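You operate a simulated robot arm through the tools that you are given. There is no shell and no other tool.

You run a simulated robot arm. Do the job below in one go: nothing can be reset, and whatever is moved stays where it is left.

## Task
Wrap the small jacket as the wrapping card says and lock the turntable again.
Fine: the roll sits on the spindle with its arm swung in.

Only the result counts: the job must be done as asked and must still hold three seconds after the hand-in. Knocking over, shifting, dropping, spilling or breaking anything else fails it.

## Robot
A 6-joint arm with a four-finger gripper, fixed in place. Base frame: the origin is on the floor under the middle of its stand, x ahead of it, y to its left, z up; the work surface is at about z = 0.91. Readings come in m, degrees, newtons and seconds.
It reaches about 1.041 m from its shoulder. Its first joint turns from -166.0 to 166.0 degrees. Payload 3.67 kg.
The TCP is the grasp point between the finger pads, 0.028 m short of the fingertips. In the tool frame z runs along the fingers and y along their closing line. The gripper opens to 0.112 m; its body begins 0.073 m behind the TCP.
Orientation is that of the tool frame in the base frame, as [roll, pitch, yaw] about the fixed x, y, z axes, in that order (R = Rz(yaw) Ry(pitch) Rx(roll)). With the fingers straight down and closing along the base's y, the tool's x points along the base's -x, its y along +y and its z along -z.

## Interface
- The arm moves only by the tool play_rows. Its argument "commands" is one flat list of numbers, 6 for each row, row after row: the shift along the tool's x, y, z in units of 250 mm (1.0 is 250 mm), then the turn, a rotation vector about the tool's x, y, z in units of 60 degrees (1.0 is 60 degrees). In form: [tx, ty, tz, ax, ay, az, tx, ty, tz, ax, ay, az, ...]. A call has 1 to 20 rows; each row is the pose to reach, as a shift and turn from the pose commanded when the call began, along the tool's axes at that moment. "jaw" is the opening in per cent of the stroke, from 0 (shut) to 100 (fully open), set as the call begins (left out, the last holds). A call with a number of a shift or a turn outside -1 to 1 is refused whole. Rows are played at 5 a second. More than 0.05 m and 8.6 degrees between two rows, or a gripper value outside its range, and nothing of the call is played. Where a pose cannot be reached the arm comes as near as it can. A force on the tool above 80 N (or 10 N above the force at the start of the call, whichever is more), or a blocked arm, ends the call early, and 0.2 s more pass. Each finger travels about 0.1025 m/s and halts on what it meets, pressing with about 36 N; the grip force reading is that of the motor and also rises with nothing between the fingers. The clock runs only during rows and for 0.2 s after the last one: add rows that repeat a pose to give the fingers time. The reply holds the time, the measured pose of the TCP, the force on the tool along the base axes, the opening and the grip force, in the units named above and with some noise, with the torque about the TCP (base axes, N m) and any sound that the robot's microphone picked up, and new pictures: "show" is both (left out), scene, wrist or none.
- Cameras (640 x 400 px; columns grow to the right, rows downward): "scene" is fixed at [0.0497, 0.501, 1.6713]; the picture's right is [-0.77, -0.64, 0.00], its down [-0.36, 0.43, -0.83] and it looks along [0.53, -0.63, -0.56] (base axes); focal length 326 px, centre (320, 200). "wrist" rides on the gripper at [0.06, -0.018, -0.104] in the tool frame; the picture's right is [0.29, 0.96, 0.00], its down [-0.80, 0.24, -0.55] and it looks along [-0.53, 0.16, 0.83] (tool axes); focal length 234 px, centre (320, 200).
- pixel_to_xyz(camera, pixels): for up to 12 pixels [column, row] of the newest picture of that camera ("zoom" is the newest enlarged one), the place [x, y, z] in the base frame of the surface seen there, good to about 0.003 m. The clock stands still meanwhile.
- inspect(camera, box): a new picture of the part [left, top, right, bottom] of that camera's present view, enlarged. The clock stands still meanwhile.
- close_job(): hands the job in; it is judged then, once.

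Open the gripper and draw the arm clear of the work before you hand the job in, unless the task says otherwise.

The tools are called as name(argument=value, ...) on one line, values as JSON. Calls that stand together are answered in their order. play_rows: Moves the arm, as the interface text tells. Its arguments: {"type":"object","properties":{"commands":{"type":"array","items":{"type":"number"}},"jaw":{"type":"number"},"show":{"type":"string","enum":["both","scene","wrist","none"]}},"required":["commands"]} The other tools are called the same way: pixel_to_xyz (camera, pixels) gives the place of the surface under pixels of a picture; inspect (camera, box) takes an enlarged picture of a part of a camera's view; close_job () hands the job in.

At the start:

```text
clock: 0.0
tcp_pos: [0.5795, -0.1323, 1.2896]
orientation: [180.0, 0.0, -180.0]
contact_force: [0.6, 0.9, -1.0]
ft_torque: [-0.02, -0.02, 0.02]
width: 0.1121
finger_force: 0.1
```

scene: 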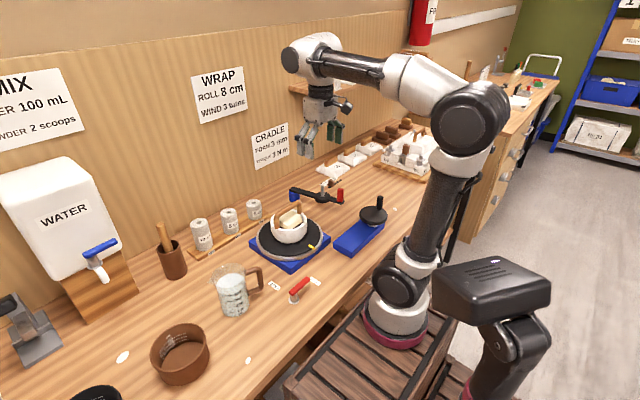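
wrist: 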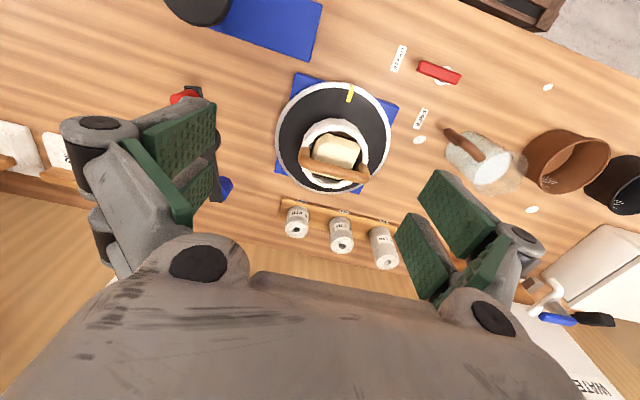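

I'll start by looking closely at the wrapping card (around 220,95 in scene) and the turntable area (around 290,230).

inspect(camera="scene", box=[180, 60, 300, 135])

inspect(camera="scene", box=[230, 170, 400, 280])

inspect(camera="wrist", box=[240, 50, 480, 200])

inspect(camera="scene", box=[240, 110, 320, 175])

```text
5.33 times, centred on (240, 98) of scene
```

zoom: 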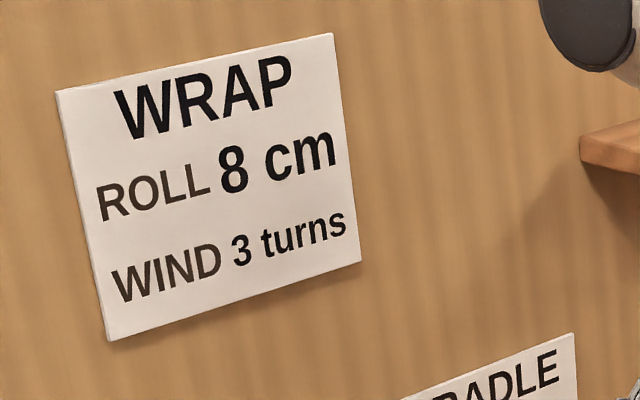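

```text
3.64 times, centred on (315, 225) of scene
```

zoom: 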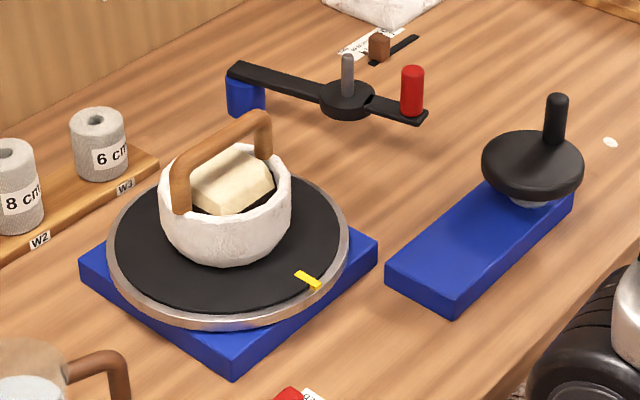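

```text
2.67 times, centred on (360, 125) of wrist
```

zoom: 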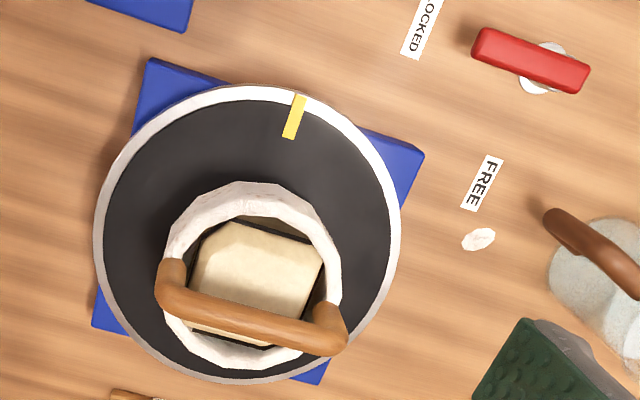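

```text
6.15 times, centred on (280, 142) of scene
```

zoom: 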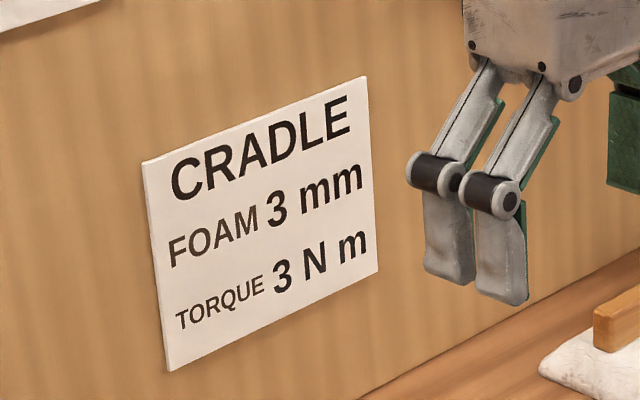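

Wrap card: roll 8 cm, 3 turns. Next I look at the rolls (around 230,220), the lock lever (300,288), the swing arm (320,195), the crank (365,225), and the items farther back.

inspect(camera="scene", box=[180, 185, 276, 265])

inspect(camera="scene", box=[255, 265, 335, 315])

inspect(camera="scene", box=[280, 165, 360, 215])

inspect(camera="scene", box=[310, 110, 450, 198])

inspect(camera="wrist", box=[260, 180, 420, 280])

inspect(camera="wrist", box=[380, 40, 480, 150])

inspect(camera="wrist", box=[0, 0, 330, 210])

```text
5.00 times, centred on (228, 225) of scene
```

zoom: 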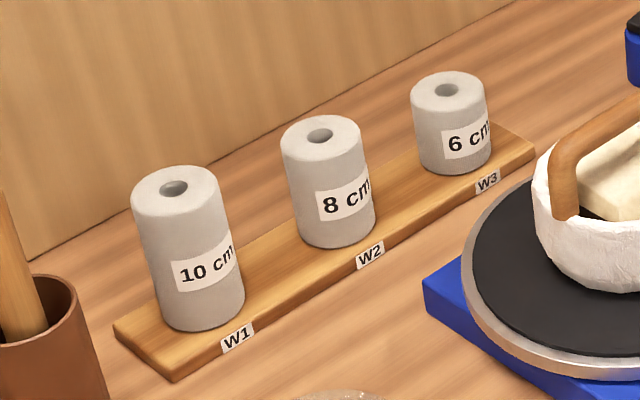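

```text
8.00 times, centred on (295, 290) of scene
```

zoom: 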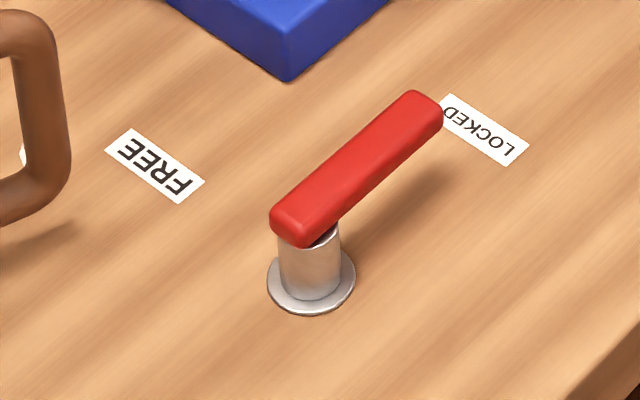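

```text
8.00 times, centred on (320, 190) of scene
```

zoom: 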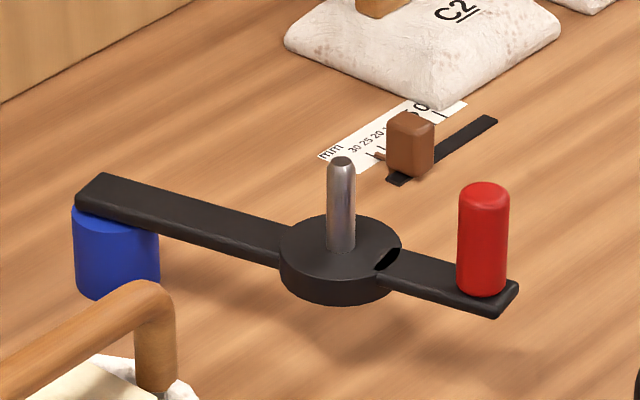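

```text
4.55 times, centred on (380, 154) of scene
```

zoom: 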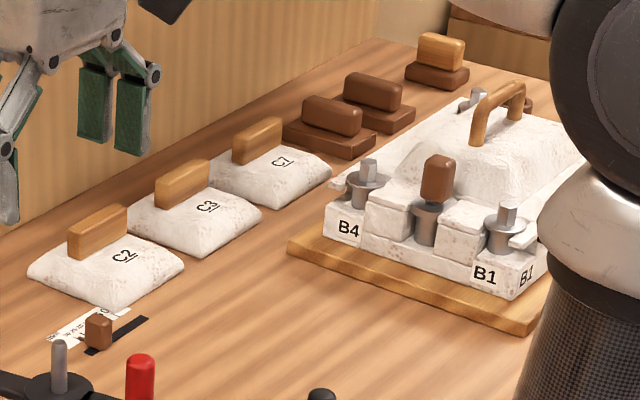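

```text
4.00 times, centred on (340, 230) of wrist
```

zoom: 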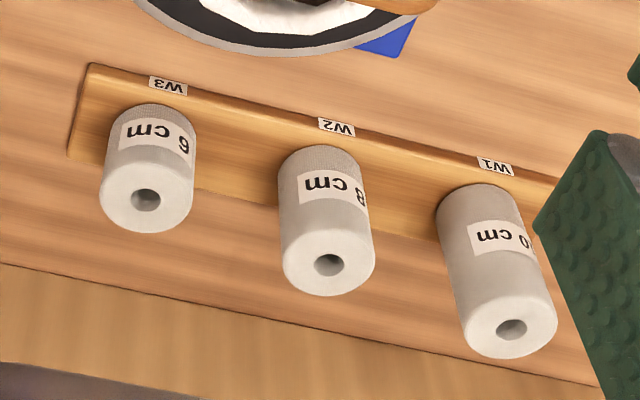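

```text
3.64 times, centred on (430, 95) of wrist
```

zoom: 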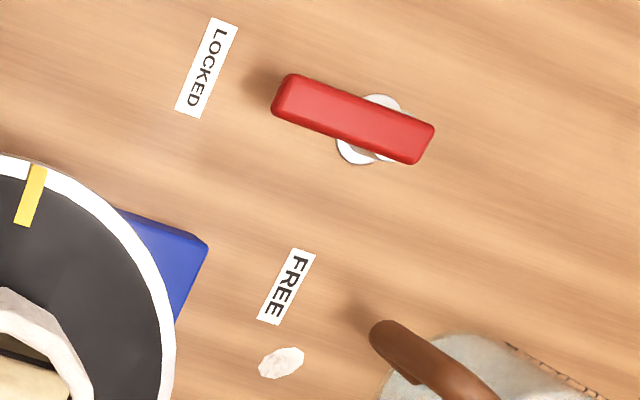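

```text
1.90 times, centred on (165, 105) of wrist
```

zoom: 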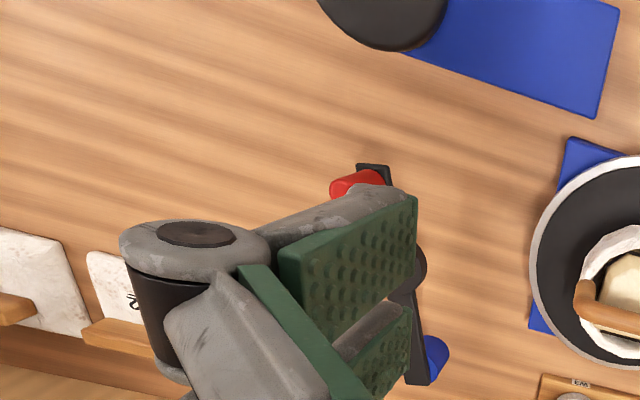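

Now I'll get coordinates of key features from the scene picture: rolls' tops, spindle tip, arm pivot, red knob, turntable, crank knob, lever ends and tags.

pixel_to_xyz(camera="scene", pixels=[[229, 212], [254, 203], [199, 222], [323, 186], [339, 192], [291, 192], [323, 196], [374, 199], [364, 240], [306, 280], [293, 293], [294, 300]])

pixel_to_xyz(camera="scene", pixels=[[274, 286], [315, 281], [312, 247], [290, 262], [258, 241], [323, 240], [375, 214], [300, 205], [276, 218], [290, 240], [331, 183], [372, 218]])

pixel_to_xyz(camera="wrist", pixels=[[341, 246], [296, 229], [385, 262], [349, 92], [318, 172], [366, 180], [423, 66], [457, 77], [398, 58], [420, 118], [333, 137], [336, 155]])

```text
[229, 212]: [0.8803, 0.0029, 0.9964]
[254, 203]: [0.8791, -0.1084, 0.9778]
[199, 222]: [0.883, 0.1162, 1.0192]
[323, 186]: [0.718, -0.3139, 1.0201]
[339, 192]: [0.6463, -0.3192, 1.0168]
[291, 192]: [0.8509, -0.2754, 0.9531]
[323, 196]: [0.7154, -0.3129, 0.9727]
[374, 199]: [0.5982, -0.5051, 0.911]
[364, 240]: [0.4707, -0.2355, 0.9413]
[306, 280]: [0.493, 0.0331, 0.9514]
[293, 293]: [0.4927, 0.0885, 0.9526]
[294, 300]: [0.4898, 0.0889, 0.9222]
```

```text
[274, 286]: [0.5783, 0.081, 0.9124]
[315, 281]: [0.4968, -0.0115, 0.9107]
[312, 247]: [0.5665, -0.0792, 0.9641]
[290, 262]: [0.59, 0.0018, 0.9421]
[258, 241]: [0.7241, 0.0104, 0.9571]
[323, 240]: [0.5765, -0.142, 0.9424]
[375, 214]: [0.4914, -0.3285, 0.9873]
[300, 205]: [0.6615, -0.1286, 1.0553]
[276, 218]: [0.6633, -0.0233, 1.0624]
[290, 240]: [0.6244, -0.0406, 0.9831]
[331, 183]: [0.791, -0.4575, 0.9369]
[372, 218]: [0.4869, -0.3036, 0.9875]
```

```text
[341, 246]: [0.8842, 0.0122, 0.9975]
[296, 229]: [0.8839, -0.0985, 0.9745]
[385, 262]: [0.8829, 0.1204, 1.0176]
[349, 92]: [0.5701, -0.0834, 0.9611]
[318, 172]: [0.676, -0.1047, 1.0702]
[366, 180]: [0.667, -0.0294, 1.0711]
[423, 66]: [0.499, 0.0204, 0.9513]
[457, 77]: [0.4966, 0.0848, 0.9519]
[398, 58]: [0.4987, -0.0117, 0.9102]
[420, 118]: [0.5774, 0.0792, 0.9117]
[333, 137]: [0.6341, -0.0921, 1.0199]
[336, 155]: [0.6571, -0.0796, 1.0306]
```

The lever points to LOCKED now and the 8 cm roll stands at W2 (~0.885, 0.008). I check the crank and the turntable/lever geometry more closely.

inspect(camera="scene", box=[325, 190, 405, 265])

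inspect(camera="wrist", box=[160, 0, 330, 80])

inspect(camera="scene", box=[245, 195, 340, 275])

```text
5.33 times, centred on (365, 228) of scene
```

zoom: 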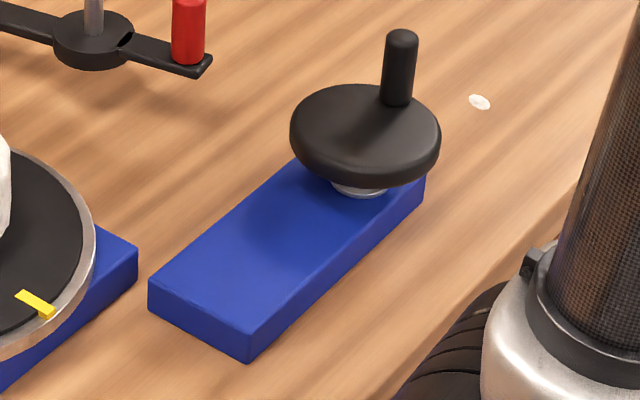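

```text
3.76 times, centred on (245, 40) of wrist
```

zoom: 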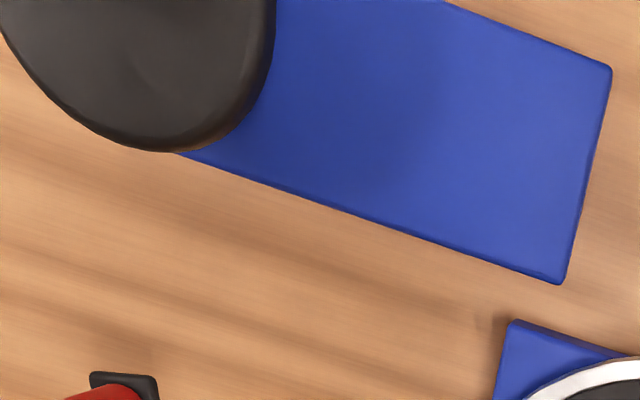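

```text
5.00 times, centred on (292, 235) of scene
```

zoom: 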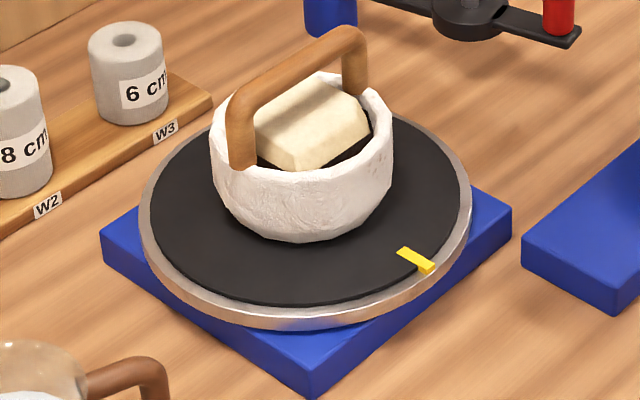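

pixel_to_xyz(camera="scene", pixels=[[375, 196], [375, 204], [365, 211], [372, 223], [379, 213], [363, 217], [370, 207], [375, 208], [361, 213], [376, 220]])

pixel_to_xyz(camera="scene", pixels=[[309, 222], [285, 228], [263, 245], [295, 255], [336, 237], [279, 263], [307, 268], [323, 240], [338, 237], [298, 233]])

```text
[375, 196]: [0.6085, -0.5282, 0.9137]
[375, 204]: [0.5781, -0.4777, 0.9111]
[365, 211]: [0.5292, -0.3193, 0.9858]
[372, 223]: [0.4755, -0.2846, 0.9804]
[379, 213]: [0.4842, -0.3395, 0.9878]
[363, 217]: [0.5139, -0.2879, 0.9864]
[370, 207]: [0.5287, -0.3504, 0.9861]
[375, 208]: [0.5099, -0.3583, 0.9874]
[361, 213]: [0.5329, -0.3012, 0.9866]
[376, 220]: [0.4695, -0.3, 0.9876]
```

```text
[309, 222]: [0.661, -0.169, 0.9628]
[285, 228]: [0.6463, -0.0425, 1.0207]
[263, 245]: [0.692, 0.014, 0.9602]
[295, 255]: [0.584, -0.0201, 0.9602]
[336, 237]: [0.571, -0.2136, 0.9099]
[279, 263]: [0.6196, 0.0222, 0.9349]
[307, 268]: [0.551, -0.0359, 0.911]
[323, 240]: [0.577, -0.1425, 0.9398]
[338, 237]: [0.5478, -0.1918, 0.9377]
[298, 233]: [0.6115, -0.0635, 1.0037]
```

pixel_to_xyz(camera="scene", pixels=[[380, 198], [380, 202], [379, 207], [380, 209], [376, 212], [386, 217], [381, 220], [360, 220], [363, 209], [385, 211]])

inspect(camera="scene", box=[350, 190, 398, 230])

```text
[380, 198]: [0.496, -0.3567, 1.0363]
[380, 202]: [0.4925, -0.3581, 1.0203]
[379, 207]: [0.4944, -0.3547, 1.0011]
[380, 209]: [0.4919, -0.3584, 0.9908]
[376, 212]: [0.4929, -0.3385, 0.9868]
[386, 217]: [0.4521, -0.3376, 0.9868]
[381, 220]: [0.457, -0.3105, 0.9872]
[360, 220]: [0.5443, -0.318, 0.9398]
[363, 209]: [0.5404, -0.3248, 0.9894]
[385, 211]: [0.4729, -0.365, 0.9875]
```

```text
10.00 times, centred on (374, 210) of scene
```

zoom: 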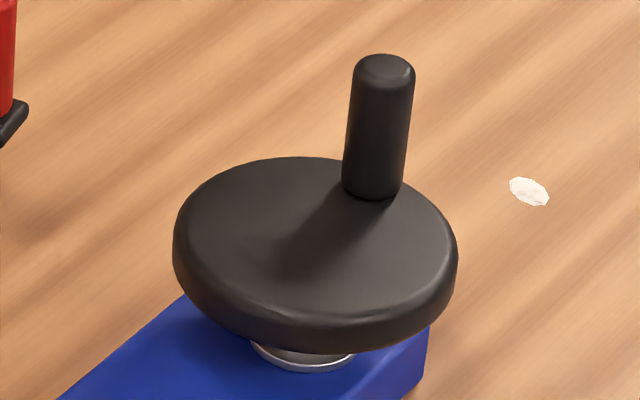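

pixel_to_xyz(camera="zoom", pixels=[[190, 230], [445, 250], [300, 165], [315, 310], [220, 190], [230, 285], [400, 295], [400, 200], [385, 62], [385, 75], [376, 150], [378, 190]])

```text
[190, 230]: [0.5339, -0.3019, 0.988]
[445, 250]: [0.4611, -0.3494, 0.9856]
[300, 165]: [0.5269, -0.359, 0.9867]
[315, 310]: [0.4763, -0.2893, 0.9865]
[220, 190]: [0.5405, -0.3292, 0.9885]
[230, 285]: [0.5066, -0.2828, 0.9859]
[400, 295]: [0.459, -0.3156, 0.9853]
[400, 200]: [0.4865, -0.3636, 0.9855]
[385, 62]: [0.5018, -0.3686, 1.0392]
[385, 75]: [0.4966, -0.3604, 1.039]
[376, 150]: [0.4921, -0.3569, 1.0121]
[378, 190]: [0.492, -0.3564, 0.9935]
```

Everything is understood: lever to FREE, crank for 3 turns, lever back. First I'll do the roll; I move the gripper toward W2 with a higher vantage to measure the roll, partially open.

play_rows(commands=[-0.09, 0.071, 0.04, 0, 0, 0, -0.18, 0.142, 0.08, 0, 0, 0, -0.27, 0.213, 0.12, 0, 0, 0, -0.36, 0.284, 0.16, 0, 0, 0, -0.45, 0.355, 0.2, 0, 0, 0, -0.54, 0.426, 0.24, 0, 0, 0, -0.63, 0.497, 0.28, 0, 0, 0, -0.72, 0.568, 0.32, 0, 0, 0, -0.72, 0.568, 0.32, 0, 0, 0], jaw=100)

```text
clock: 2.0
tcp_pos: [0.7592, 0.011, 1.207]
orientation: [179.9, 0.0, -180.0]
contact_force: [0.4, -0.3, 1.1]
ft_torque: [-0.01, -0.05, -0.01]
width: 0.1119
finger_force: 0.1
```

scene: 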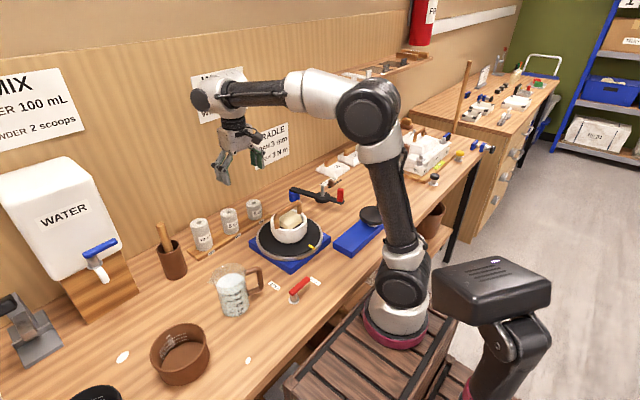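
wrist: 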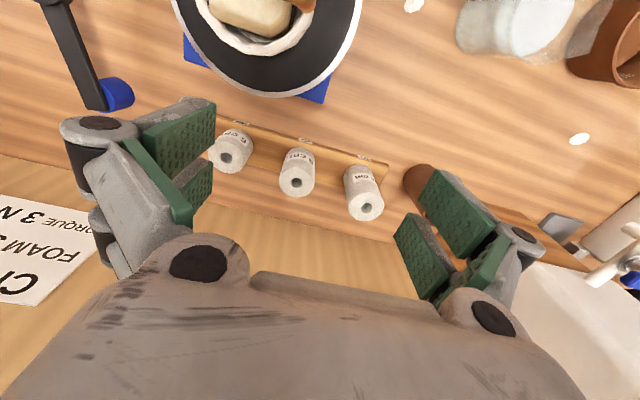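

Rolls appear at (232,155), (297,180), (365,207) in the wrist view. I zoom and measure the W2 roll top, its bore, and the wall position.

inspect(camera="wrist", box=[260, 130, 340, 210])

pixel_to_xyz(camera="wrist", pixels=[[281, 181], [312, 187], [294, 195], [300, 175], [232, 157], [367, 206], [300, 225], [260, 172], [300, 152], [330, 156]])

```text
5.00 times, centred on (300, 170) of wrist
```

zoom: 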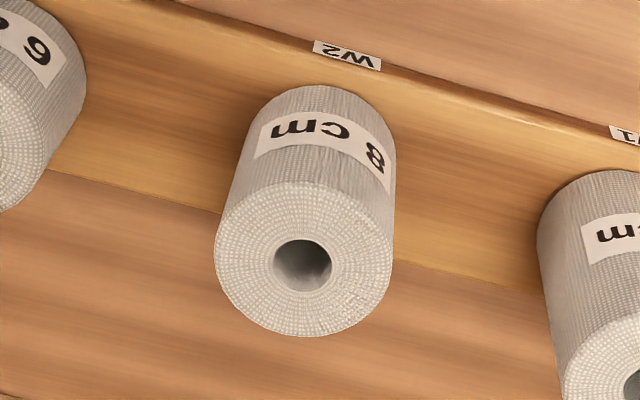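

```text
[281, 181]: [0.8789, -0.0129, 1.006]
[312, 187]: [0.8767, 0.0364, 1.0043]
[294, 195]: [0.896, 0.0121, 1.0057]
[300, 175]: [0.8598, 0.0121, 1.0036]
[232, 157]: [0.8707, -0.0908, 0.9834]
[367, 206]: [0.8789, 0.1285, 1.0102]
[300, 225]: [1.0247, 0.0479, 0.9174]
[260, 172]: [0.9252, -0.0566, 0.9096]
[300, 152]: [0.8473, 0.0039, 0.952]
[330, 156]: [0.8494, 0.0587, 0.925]
```

The W2 bore is at wrist (296.6,183.6), giving a roll centre of about (0.880, 0.010). I set the jaw to ~80 mm and move above the roll at z≈1.08.

play_rows(commands=[-0.08, 0, 0.08, 0, 0, 0, -0.16, 0, 0.16, 0, 0, 0, -0.24, 0, 0.24, 0, 0, 0, -0.32, 0, 0.32, 0, 0, 0, -0.4, -0.002, 0.42, 0, 0, 0, -0.484, -0.004, 0.508, 0, 0, 0, -0.484, -0.004, 0.508, 0, 0, 0], jaw=71)

```text
clock: 3.6
tcp_pos: [0.8799, 0.0093, 1.0822]
orientation: [179.9, 0.0, -180.0]
contact_force: [-0.2, -0.4, 0.0]
ft_torque: [-0.01, -0.01, -0.02]
width: 0.0794
finger_force: 0.1
```

scene: 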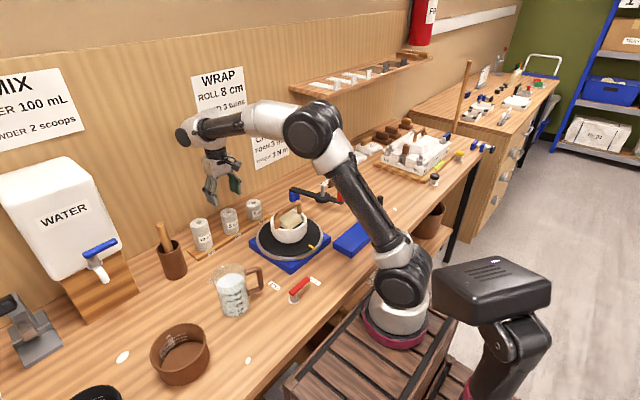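
wrist: 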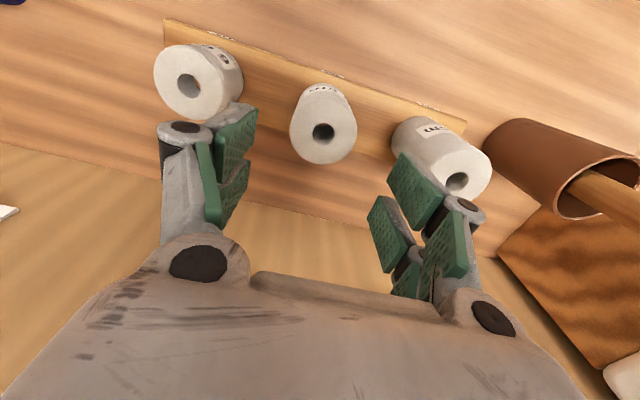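

inspect(camera="wrist", box=[140, 30, 500, 260])

pixel_to_xyz(camera="wrist", pixels=[[185, 128], [163, 135], [245, 120], [238, 175], [205, 190], [465, 206], [483, 215], [323, 160], [323, 120], [292, 130], [355, 130], [195, 85]])

```text
1.74 times, centred on (320, 145) of wrist
```

zoom: 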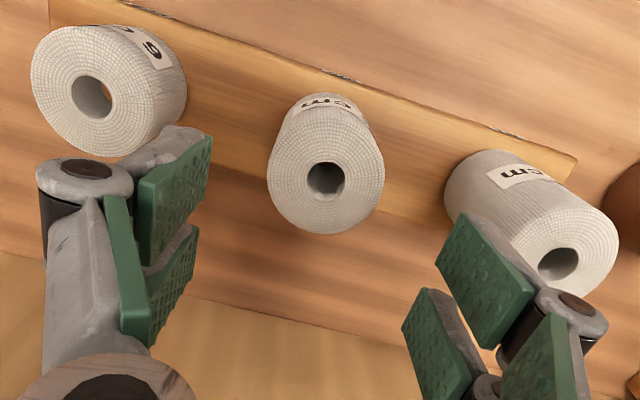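

```text
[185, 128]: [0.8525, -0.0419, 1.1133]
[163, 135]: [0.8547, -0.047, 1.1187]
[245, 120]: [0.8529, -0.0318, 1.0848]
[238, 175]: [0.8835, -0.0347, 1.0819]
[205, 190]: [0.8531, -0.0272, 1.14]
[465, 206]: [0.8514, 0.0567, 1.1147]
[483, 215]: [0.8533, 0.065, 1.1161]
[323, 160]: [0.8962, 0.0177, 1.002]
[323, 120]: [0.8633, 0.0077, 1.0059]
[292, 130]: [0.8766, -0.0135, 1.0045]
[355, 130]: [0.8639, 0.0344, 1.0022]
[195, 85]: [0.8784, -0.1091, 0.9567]
```

The bore at wrist (323,133) puts the roll axis at about (0.877, 0.011). Fingers clear the neighbours; I descend to TCP z≈0.972.

play_rows(commands=[0.012, 0.006, 0.06, 0, 0, 0, 0.012, 0.006, 0.14, 0, 0, 0, 0.012, 0.006, 0.22, 0, 0, 0, 0.012, 0.006, 0.3, 0, 0, 0, 0.012, 0.006, 0.37, 0, 0, 0, 0.012, 0.006, 0.44, 0, 0, 0, 0.012, 0.006, 0.44, 0, 0, 0], jaw=71)

```text
clock: 5.2
tcp_pos: [0.8758, 0.0083, 0.9753]
orientation: [-180.0, 0.0, -180.0]
contact_force: [-0.1, 1.0, -0.2]
ft_torque: [-0.01, 0.02, 0.0]
width: 0.0796
finger_force: 0.1
```

scene: 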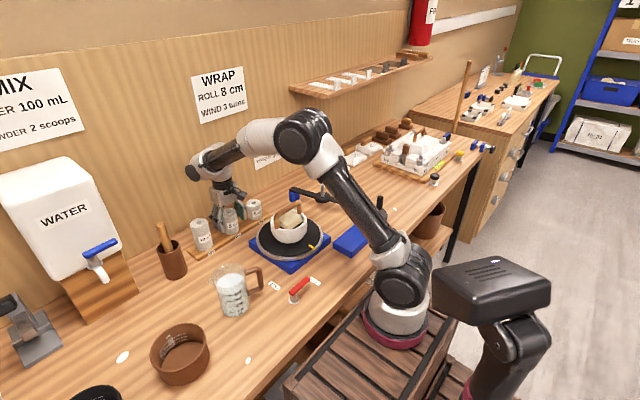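
wrist: 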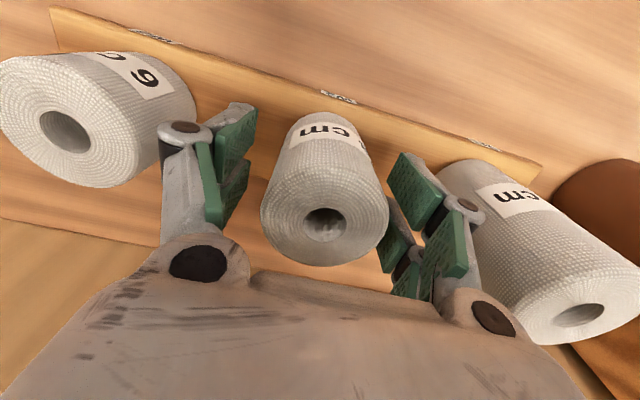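

The bore appears at (325,224); the roll is ~3 mm off in x and y from the TCP. I nudge and close the jaw on it.

play_rows(commands=[-0.01, 0.012, 0.0, 0, 0, 0, -0.01, 0.012, 0.0, 0, 0, 0], jaw=71, show="none")

play_rows(commands=[0, 0, 0, 0, 0, 0, 0, 0, 0, 0, 0, 0, 0, 0, 0, 0, 0, 0, 0, 0, 0, 0, 0, 0], jaw=30)

```text
clock: 5.8
tcp_pos: [0.8783, 0.0115, 0.974]
orientation: [180.0, -0.1, -180.0]
contact_force: [0.3, 1.2, -0.3]
ft_torque: [0.01, 0.01, -0.01]
width: 0.0795
finger_force: 0.0
```

```text
clock: 6.8
tcp_pos: [0.8796, 0.0113, 0.9751]
orientation: [-180.0, -0.1, 180.0]
contact_force: [-1.9, -16.0, 3.6]
ft_torque: [-0.55, 0.08, 0.09]
width: 0.0515
finger_force: 36.2
```

scene: 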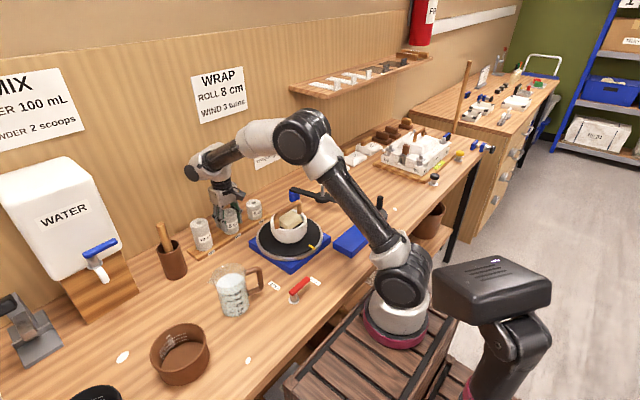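
wrist: 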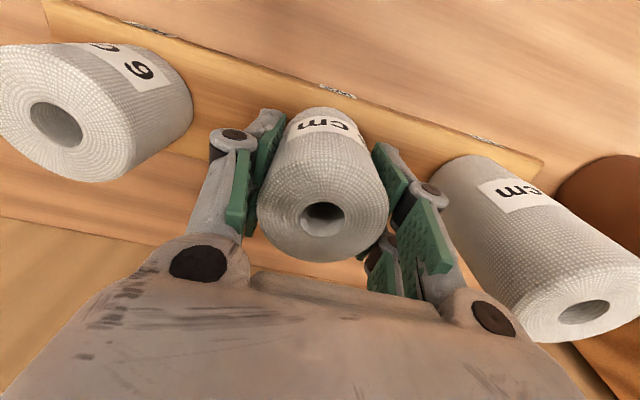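

The grip holds at 51.5 mm but there is a -16 N side force, suggesting the roll sits on something like a peg. I shift 2 mm in -y to relieve and recheck.

play_rows(commands=[0, -0.008, 0, 0, 0, 0, 0, -0.008, 0, 0, 0, 0], show="none")

```text
clock: 7.4
tcp_pos: [0.8797, 0.0099, 0.9727]
orientation: [180.0, 0.0, -179.9]
contact_force: [-3.2, -12.8, 2.6]
ft_torque: [-0.39, 0.08, -0.01]
width: 0.051
finger_force: 36.5
```

play_rows(commands=[0, -0.008, 0, 0, 0, 0, 0, -0.016, 0, 0, 0, 0, 0, -0.016, 0, 0, 0, 0], show="wrist")

```text
clock: 8.2
tcp_pos: [0.8783, 0.01, 0.9731]
orientation: [179.8, 0.0, -179.8]
contact_force: [-10.5, 27.0, 4.8]
ft_torque: [1.03, 0.27, -0.24]
width: 0.0508
finger_force: 36.2
```

wrist: 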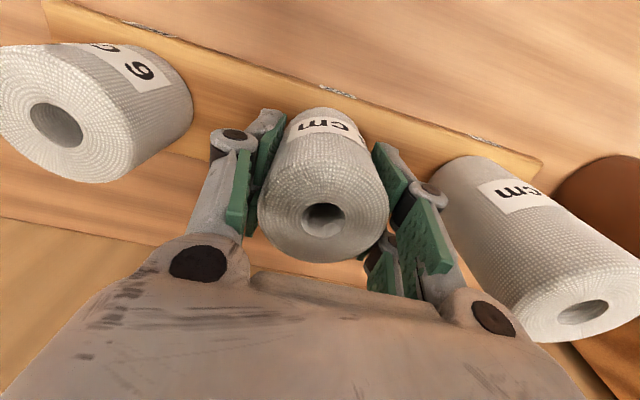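

The roll is clearly on a peg (force flipped to +27 N with little motion). I move back +2.4 mm in y and 1 mm in -x to centre.

play_rows(commands=[0.004, 0.0096, 0, 0, 0, 0, 0.004, 0.0096, 0, 0, 0, 0], show="none")

```text
clock: 8.8
tcp_pos: [0.8782, 0.0105, 0.974]
orientation: [-180.0, 0.1, -180.0]
contact_force: [-0.6, 24.2, 2.2]
ft_torque: [0.67, -0.05, -0.14]
width: 0.0505
finger_force: 36.2
```

play_rows(commands=[0, 0.006, 0, 0, 0, 0, 0, 0.006, 0, 0, 0, 0], show="none")

```text
clock: 9.4
tcp_pos: [0.8785, 0.0096, 0.974]
orientation: [179.9, 0.1, 179.9]
contact_force: [-1.4, 17.9, 11.8]
ft_torque: [0.52, 0.05, -0.06]
width: 0.0497
finger_force: 36.2
```

play_rows(commands=[0, 0, -0.01, 0, 0, 0, 0, 0, -0.02, 0, 0, 0, 0, 0, -0.04, 0, 0, 0], show="wrist")

```text
clock: 10.2
tcp_pos: [0.8775, 0.0091, 0.9817]
orientation: [-179.9, -0.1, -180.0]
contact_force: [-6.8, -3.3, -2.4]
ft_torque: [-0.12, 0.32, 0.02]
width: 0.0476
finger_force: 36.2
```

wrist: 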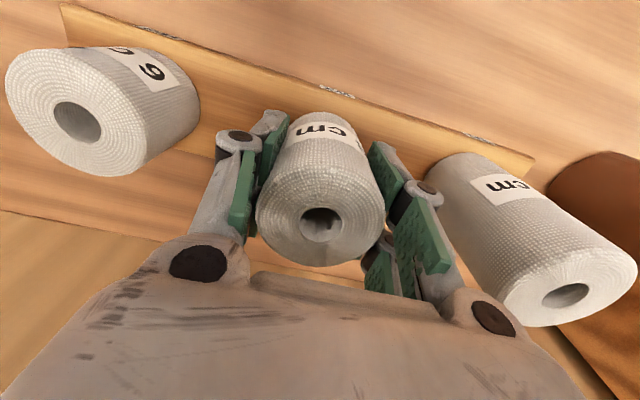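

The roll is lifting and self-centring between the finger pairs (width 47.6 mm, forces now small). I keep lifting straight up slowly.

play_rows(commands=[0, 0, -0.03, 0, 0, 0, 0, 0, -0.06, 0, 0, 0, 0, 0, -0.09, 0, 0, 0, 0, 0, -0.12, 0, 0, 0], show="wrist")

```text
clock: 11.2
tcp_pos: [0.8784, 0.0116, 1.0119]
orientation: [180.0, 0.2, -180.0]
contact_force: [0.3, 0.2, -0.7]
ft_torque: [-0.02, -0.02, 0.02]
width: 0.0471
finger_force: 35.7
```

wrist: 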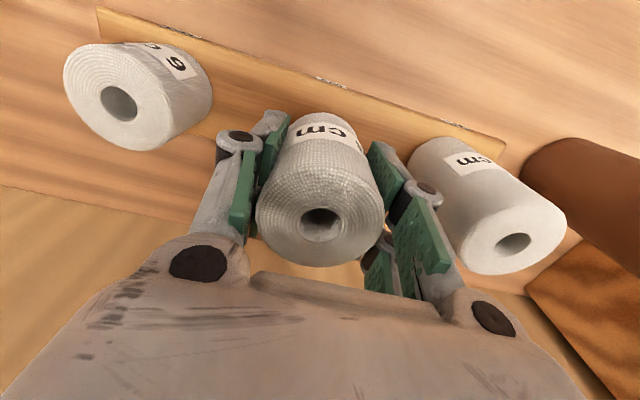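

The roll is free of its peg. I lift to z≈1.15 and travel toward the spindle, stopping where I can see it from above.

play_rows(commands=[0, 0, -0.14, 0, 0, 0, 0, 0, -0.28, 0, 0, 0, 0, 0, -0.42, 0, 0, 0, 0, 0, -0.552, 0, 0, 0, 0.07, -0.15, -0.552, 0, 0, 0, 0.14, -0.3, -0.552, 0, 0, 0, 0.21, -0.45, -0.552, 0, 0, 0, 0.28, -0.6, -0.552, 0, 0, 0, 0.34, -0.75, -0.552, 0, 0, 0, 0.4, -0.85, -0.552, 0, 0, 0], show="none")

play_rows(commands=[0.01, -0.12, 0, 0, 0, 0, 0.03, -0.24, 0, 0, 0, 0, 0.034, -0.356, 0, 0, 0, 0, 0.034, -0.356, 0, 0, 0, 0], show="both")

```text
clock: 13.4
tcp_pos: [0.7783, -0.2024, 1.1529]
orientation: [179.9, 0.0, -179.9]
contact_force: [-0.3, 0.2, 0.0]
ft_torque: [-0.03, 0.03, 0.0]
width: 0.0468
finger_force: 36.0
```

```text
clock: 14.4
tcp_pos: [0.7705, -0.2925, 1.1527]
orientation: [-180.0, 0.0, -179.9]
contact_force: [-0.3, -0.4, -0.3]
ft_torque: [0.0, -0.01, 0.04]
width: 0.0467
finger_force: 36.4
```

scene: 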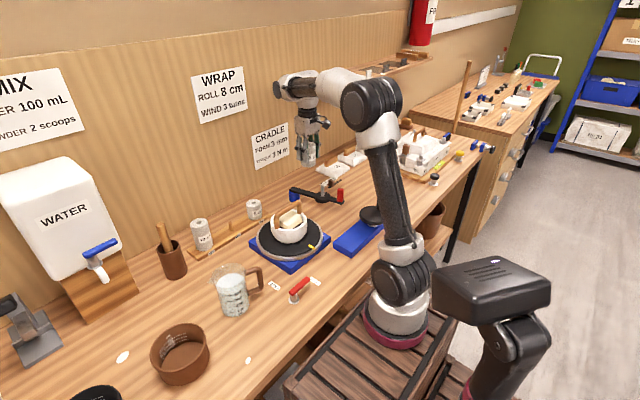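
wrist: 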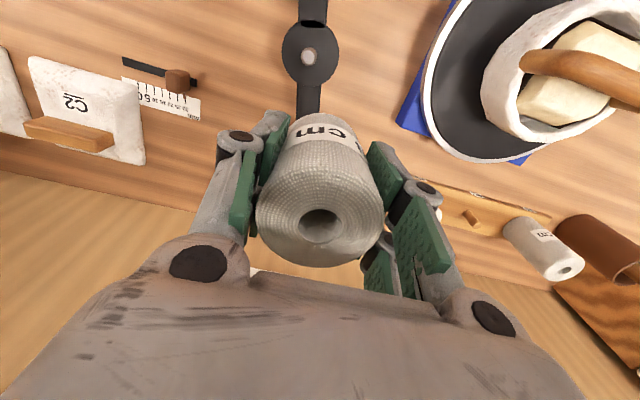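

The spindle is visible at about (309,57) in the wrist view. I zoom in for accurate location, and query points including the rail peg.

inspect(camera="wrist", box=[269, 20, 349, 90])

pixel_to_xyz(camera="wrist", pixels=[[309, 57], [309, 60], [290, 55], [328, 55], [310, 30], [310, 80], [313, 5], [306, 110], [318, 225]])

inspect(camera="wrist", box=[250, 100, 390, 280])

```text
5.71 times, centred on (309, 55) of wrist
```

zoom: 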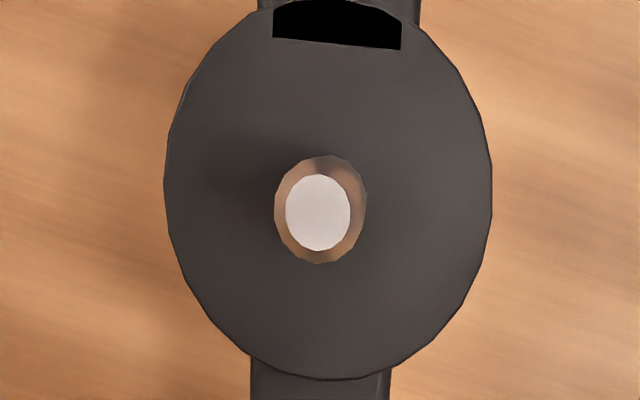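

```text
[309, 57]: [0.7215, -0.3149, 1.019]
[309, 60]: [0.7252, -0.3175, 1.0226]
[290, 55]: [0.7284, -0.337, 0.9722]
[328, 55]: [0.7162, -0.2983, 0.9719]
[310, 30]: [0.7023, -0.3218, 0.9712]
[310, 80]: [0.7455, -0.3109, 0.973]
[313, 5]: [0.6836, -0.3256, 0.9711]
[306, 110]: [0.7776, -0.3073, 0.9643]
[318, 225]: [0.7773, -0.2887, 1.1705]
```

```text
2.22 times, centred on (320, 190) of wrist
```

zoom: 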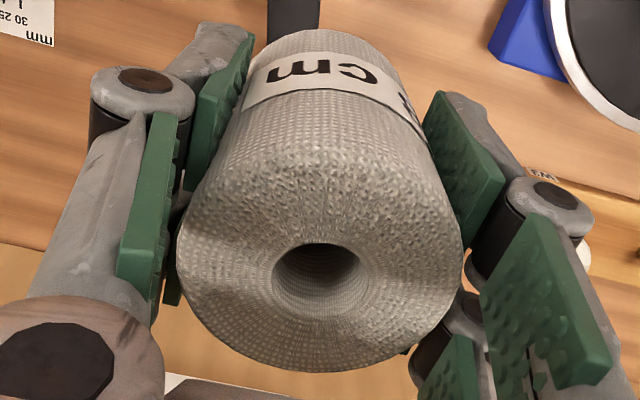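

pixel_to_xyz(camera="zoom", pixels=[[220, 280], [420, 280], [320, 350], [320, 225], [250, 330], [390, 330], [250, 230], [390, 230], [300, 100], [320, 60], [260, 110], [350, 130]])

```text
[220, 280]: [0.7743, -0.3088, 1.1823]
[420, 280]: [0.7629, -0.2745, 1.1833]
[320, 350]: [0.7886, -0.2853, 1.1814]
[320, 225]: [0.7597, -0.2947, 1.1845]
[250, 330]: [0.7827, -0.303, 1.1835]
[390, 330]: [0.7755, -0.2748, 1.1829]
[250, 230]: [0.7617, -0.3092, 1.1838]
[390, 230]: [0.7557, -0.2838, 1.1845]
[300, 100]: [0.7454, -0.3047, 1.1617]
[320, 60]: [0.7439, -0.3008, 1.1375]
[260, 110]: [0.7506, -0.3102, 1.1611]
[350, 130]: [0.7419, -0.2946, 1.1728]
```

The roll is level and centred on the TCP (top ~31 mm above it). The spindle tip is ~48 mm toward -x and ~25 mm toward -y from TCP; I move over it with the roll's bottom about 15 mm above the tip.

play_rows(commands=[0.1, -0.05, 0.0, 0, 0, 0, 0.1936, -0.0988, 0.0, 0, 0, 0, 0.1936, -0.0988, 0.1, 0, 0, 0, 0.1936, -0.0988, 0.2, 0, 0, 0, 0.1936, -0.0988, 0.266, 0, 0, 0, 0.1936, -0.0988, 0.266, 0, 0, 0], show="both")

inspect(camera="scene", box=[280, 140, 360, 215])

```text
clock: 15.8
tcp_pos: [0.7209, -0.317, 1.0834]
orientation: [-180.0, 0.0, -180.0]
contact_force: [-0.3, 0.0, -1.0]
ft_torque: [0.0, 0.02, -0.03]
width: 0.0469
finger_force: 36.2
```

scene: 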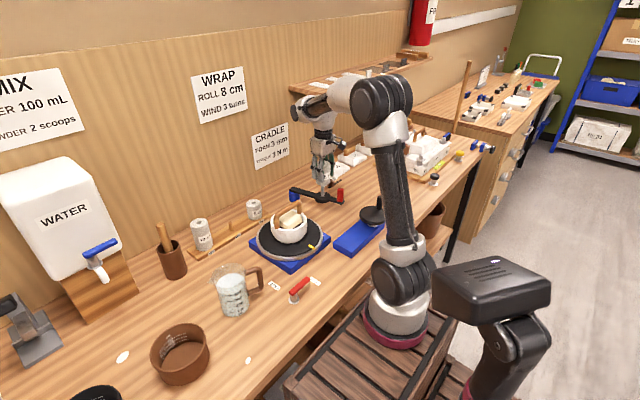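
wrist: 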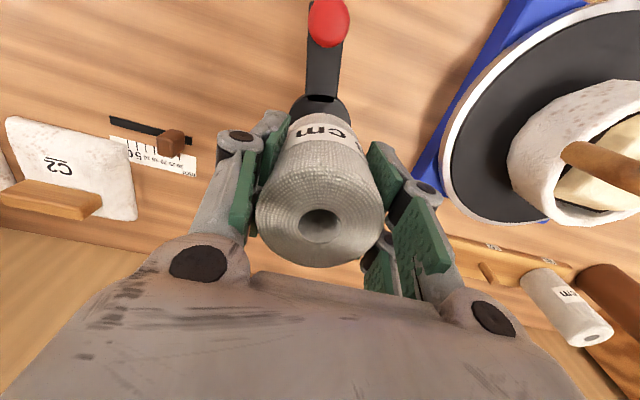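

```text
5.33 times, centred on (320, 178) of scene
```

zoom: 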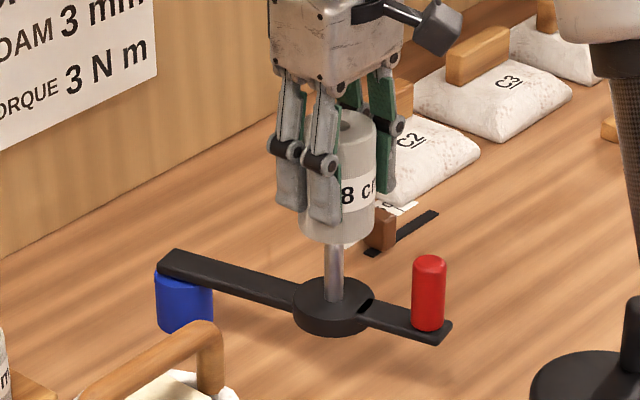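

inspect(camera="scene", box=[306, 168, 338, 208])

inspect(camera="wrist", box=[280, 70, 370, 130])

```text
10.00 times, centred on (322, 188) of scene
```

zoom: 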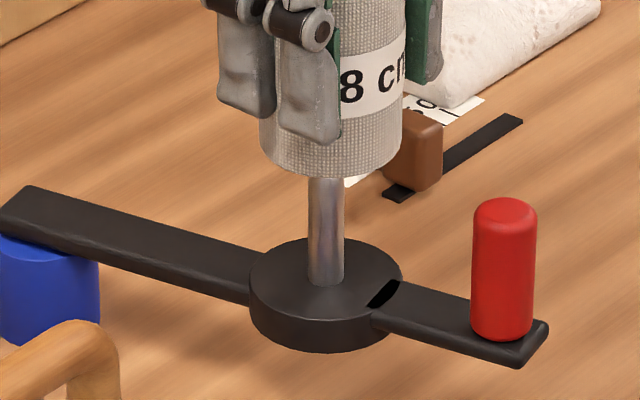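

```text
6.67 times, centred on (325, 100) of wrist
```

zoom: 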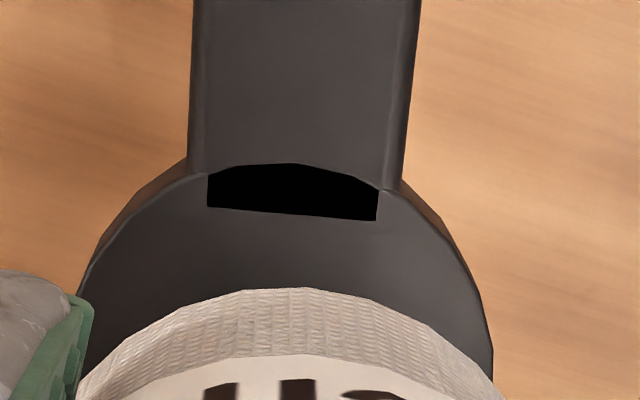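

In the 10x scene view the roll axis is ~2 mm right of the spindle (331 vs 326 zoom px). I correct by ~1.5 mm and lower slowly 28 mm so the tip enters the bore.

play_rows(commands=[-0.005, 0.004, 0.0, 0, 0, 0, -0.005, 0.004, 0.03, 0, 0, 0, -0.005, 0.004, 0.05, 0, 0, 0, -0.005, 0.004, 0.07, 0, 0, 0, -0.005, 0.004, 0.09, 0, 0, 0, -0.005, 0.004, 0.11, 0, 0, 0], show="scene")

inspect(camera="scene", box=[306, 168, 338, 208])

```text
clock: 17.2
tcp_pos: [0.7227, -0.315, 1.056]
orientation: [179.9, 0.0, -179.9]
contact_force: [-0.6, 0.1, -1.4]
ft_torque: [-0.02, 0.01, 0.01]
width: 0.0468
finger_force: 35.5
```

scene: 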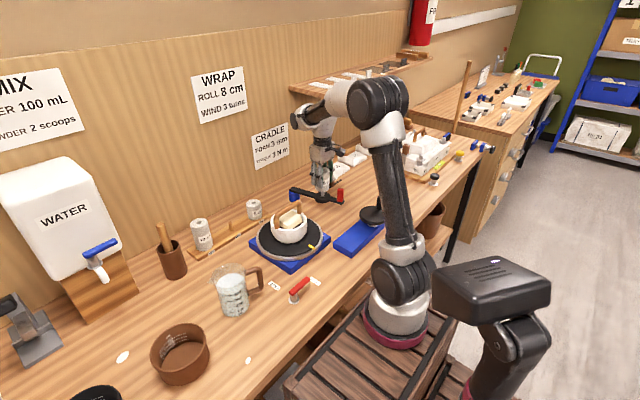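

```text
10.00 times, centred on (322, 188) of scene
```

zoom: 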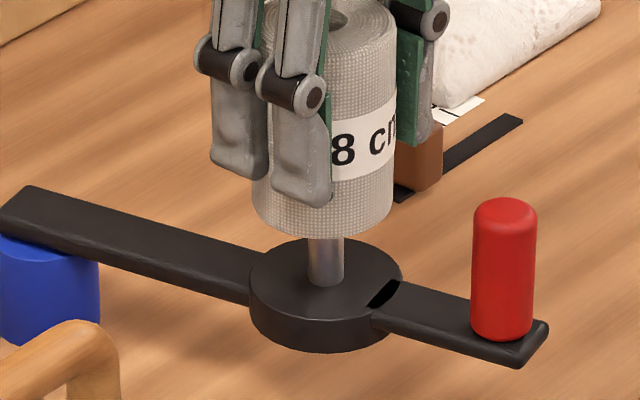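

The spindle tip has entered the bore with no side force. I continue lowering toward the hub (final TCP ≈1.022).

play_rows(commands=[0, 0, 0.02, 0, 0, 0, 0, 0, 0.04, 0, 0, 0, 0, 0, 0.06, 0, 0, 0, 0, 0, 0.08, 0, 0, 0, 0, 0, 0.1, 0, 0, 0, 0, 0, 0.12, 0, 0, 0], show="scene")

inspect(camera="scene", box=[306, 168, 338, 208])

```text
clock: 18.6
tcp_pos: [0.7233, -0.3136, 1.0279]
orientation: [-180.0, 0.0, -179.9]
contact_force: [-1.8, -4.2, -0.4]
ft_torque: [-0.2, 0.15, -0.03]
width: 0.047
finger_force: 35.6
```

scene: 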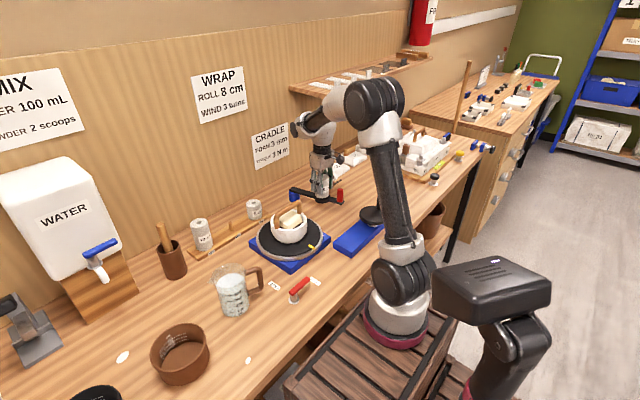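

```text
10.00 times, centred on (322, 188) of scene
```

zoom: 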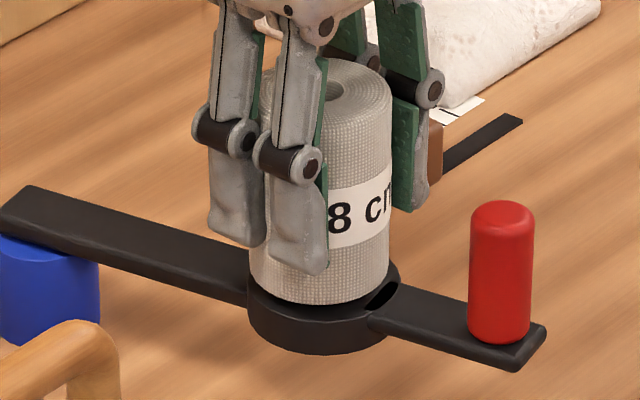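

Nearly seated, slight side force (-1.8, -4.2 N). I lower another 5 mm with a 0.5–1 mm correction.

play_rows(commands=[0.002, -0.004, 0.008, 0, 0, 0, 0.002, -0.004, 0.014, 0, 0, 0, 0.002, -0.004, 0.02, 0, 0, 0], show="scene")

inspect(camera="scene", box=[306, 168, 338, 208])

```text
clock: 19.4
tcp_pos: [0.723, -0.3151, 1.022]
orientation: [179.9, 0.2, -179.9]
contact_force: [15.0, 9.5, 6.3]
ft_torque: [0.65, -0.29, 0.67]
width: 0.0468
finger_force: 35.7
```

scene: 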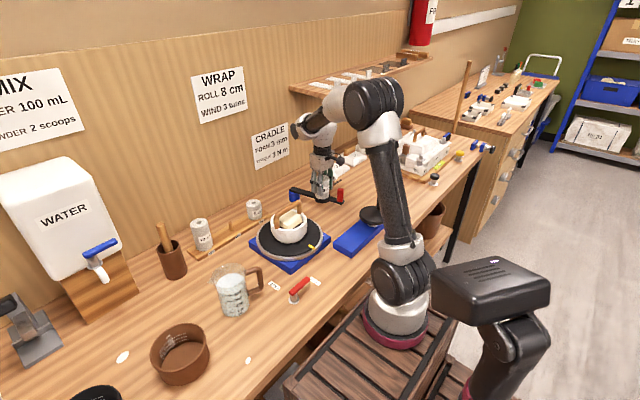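

```text
10.00 times, centred on (322, 188) of scene
```

zoom: 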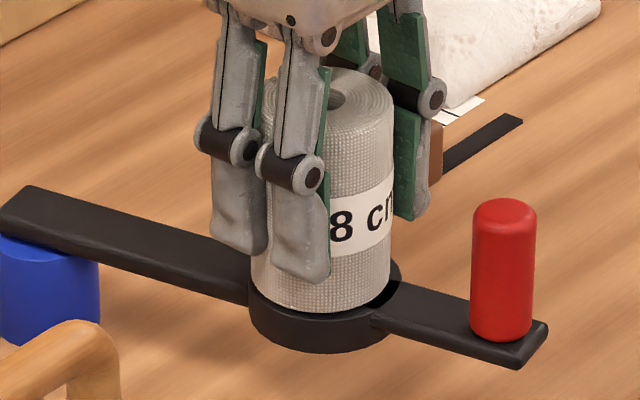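

The roll contacts the hub (Fz +6 N). I open the jaw to ~78 mm to let it settle.

play_rows(commands=[0, 0, 0, 0, 0, 0, 0, 0, 0, 0, 0, 0, 0, 0, 0, 0, 0, 0], jaw=70, show="both")

inspect(camera="scene", box=[306, 168, 338, 208])

```text
clock: 20.2
tcp_pos: [0.7224, -0.3159, 1.0224]
orientation: [180.0, 0.0, -180.0]
contact_force: [0.3, -0.3, -0.8]
ft_torque: [-0.02, 0.01, 0.01]
width: 0.0786
finger_force: 0.1
```

scene: 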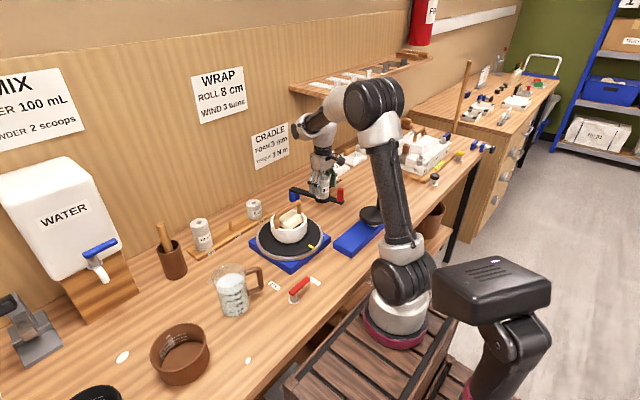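
wrist: 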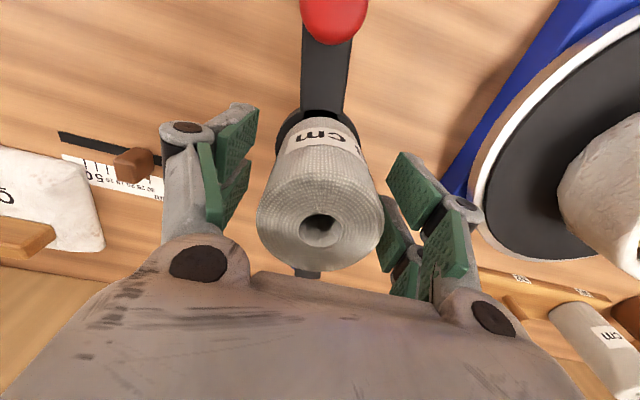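

```text
10.00 times, centred on (322, 188) of scene
```

zoom: 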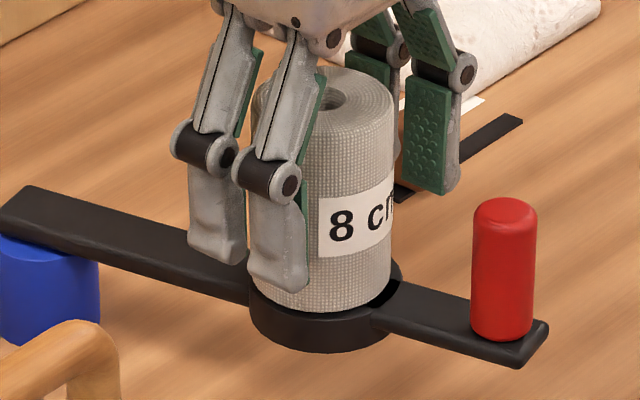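

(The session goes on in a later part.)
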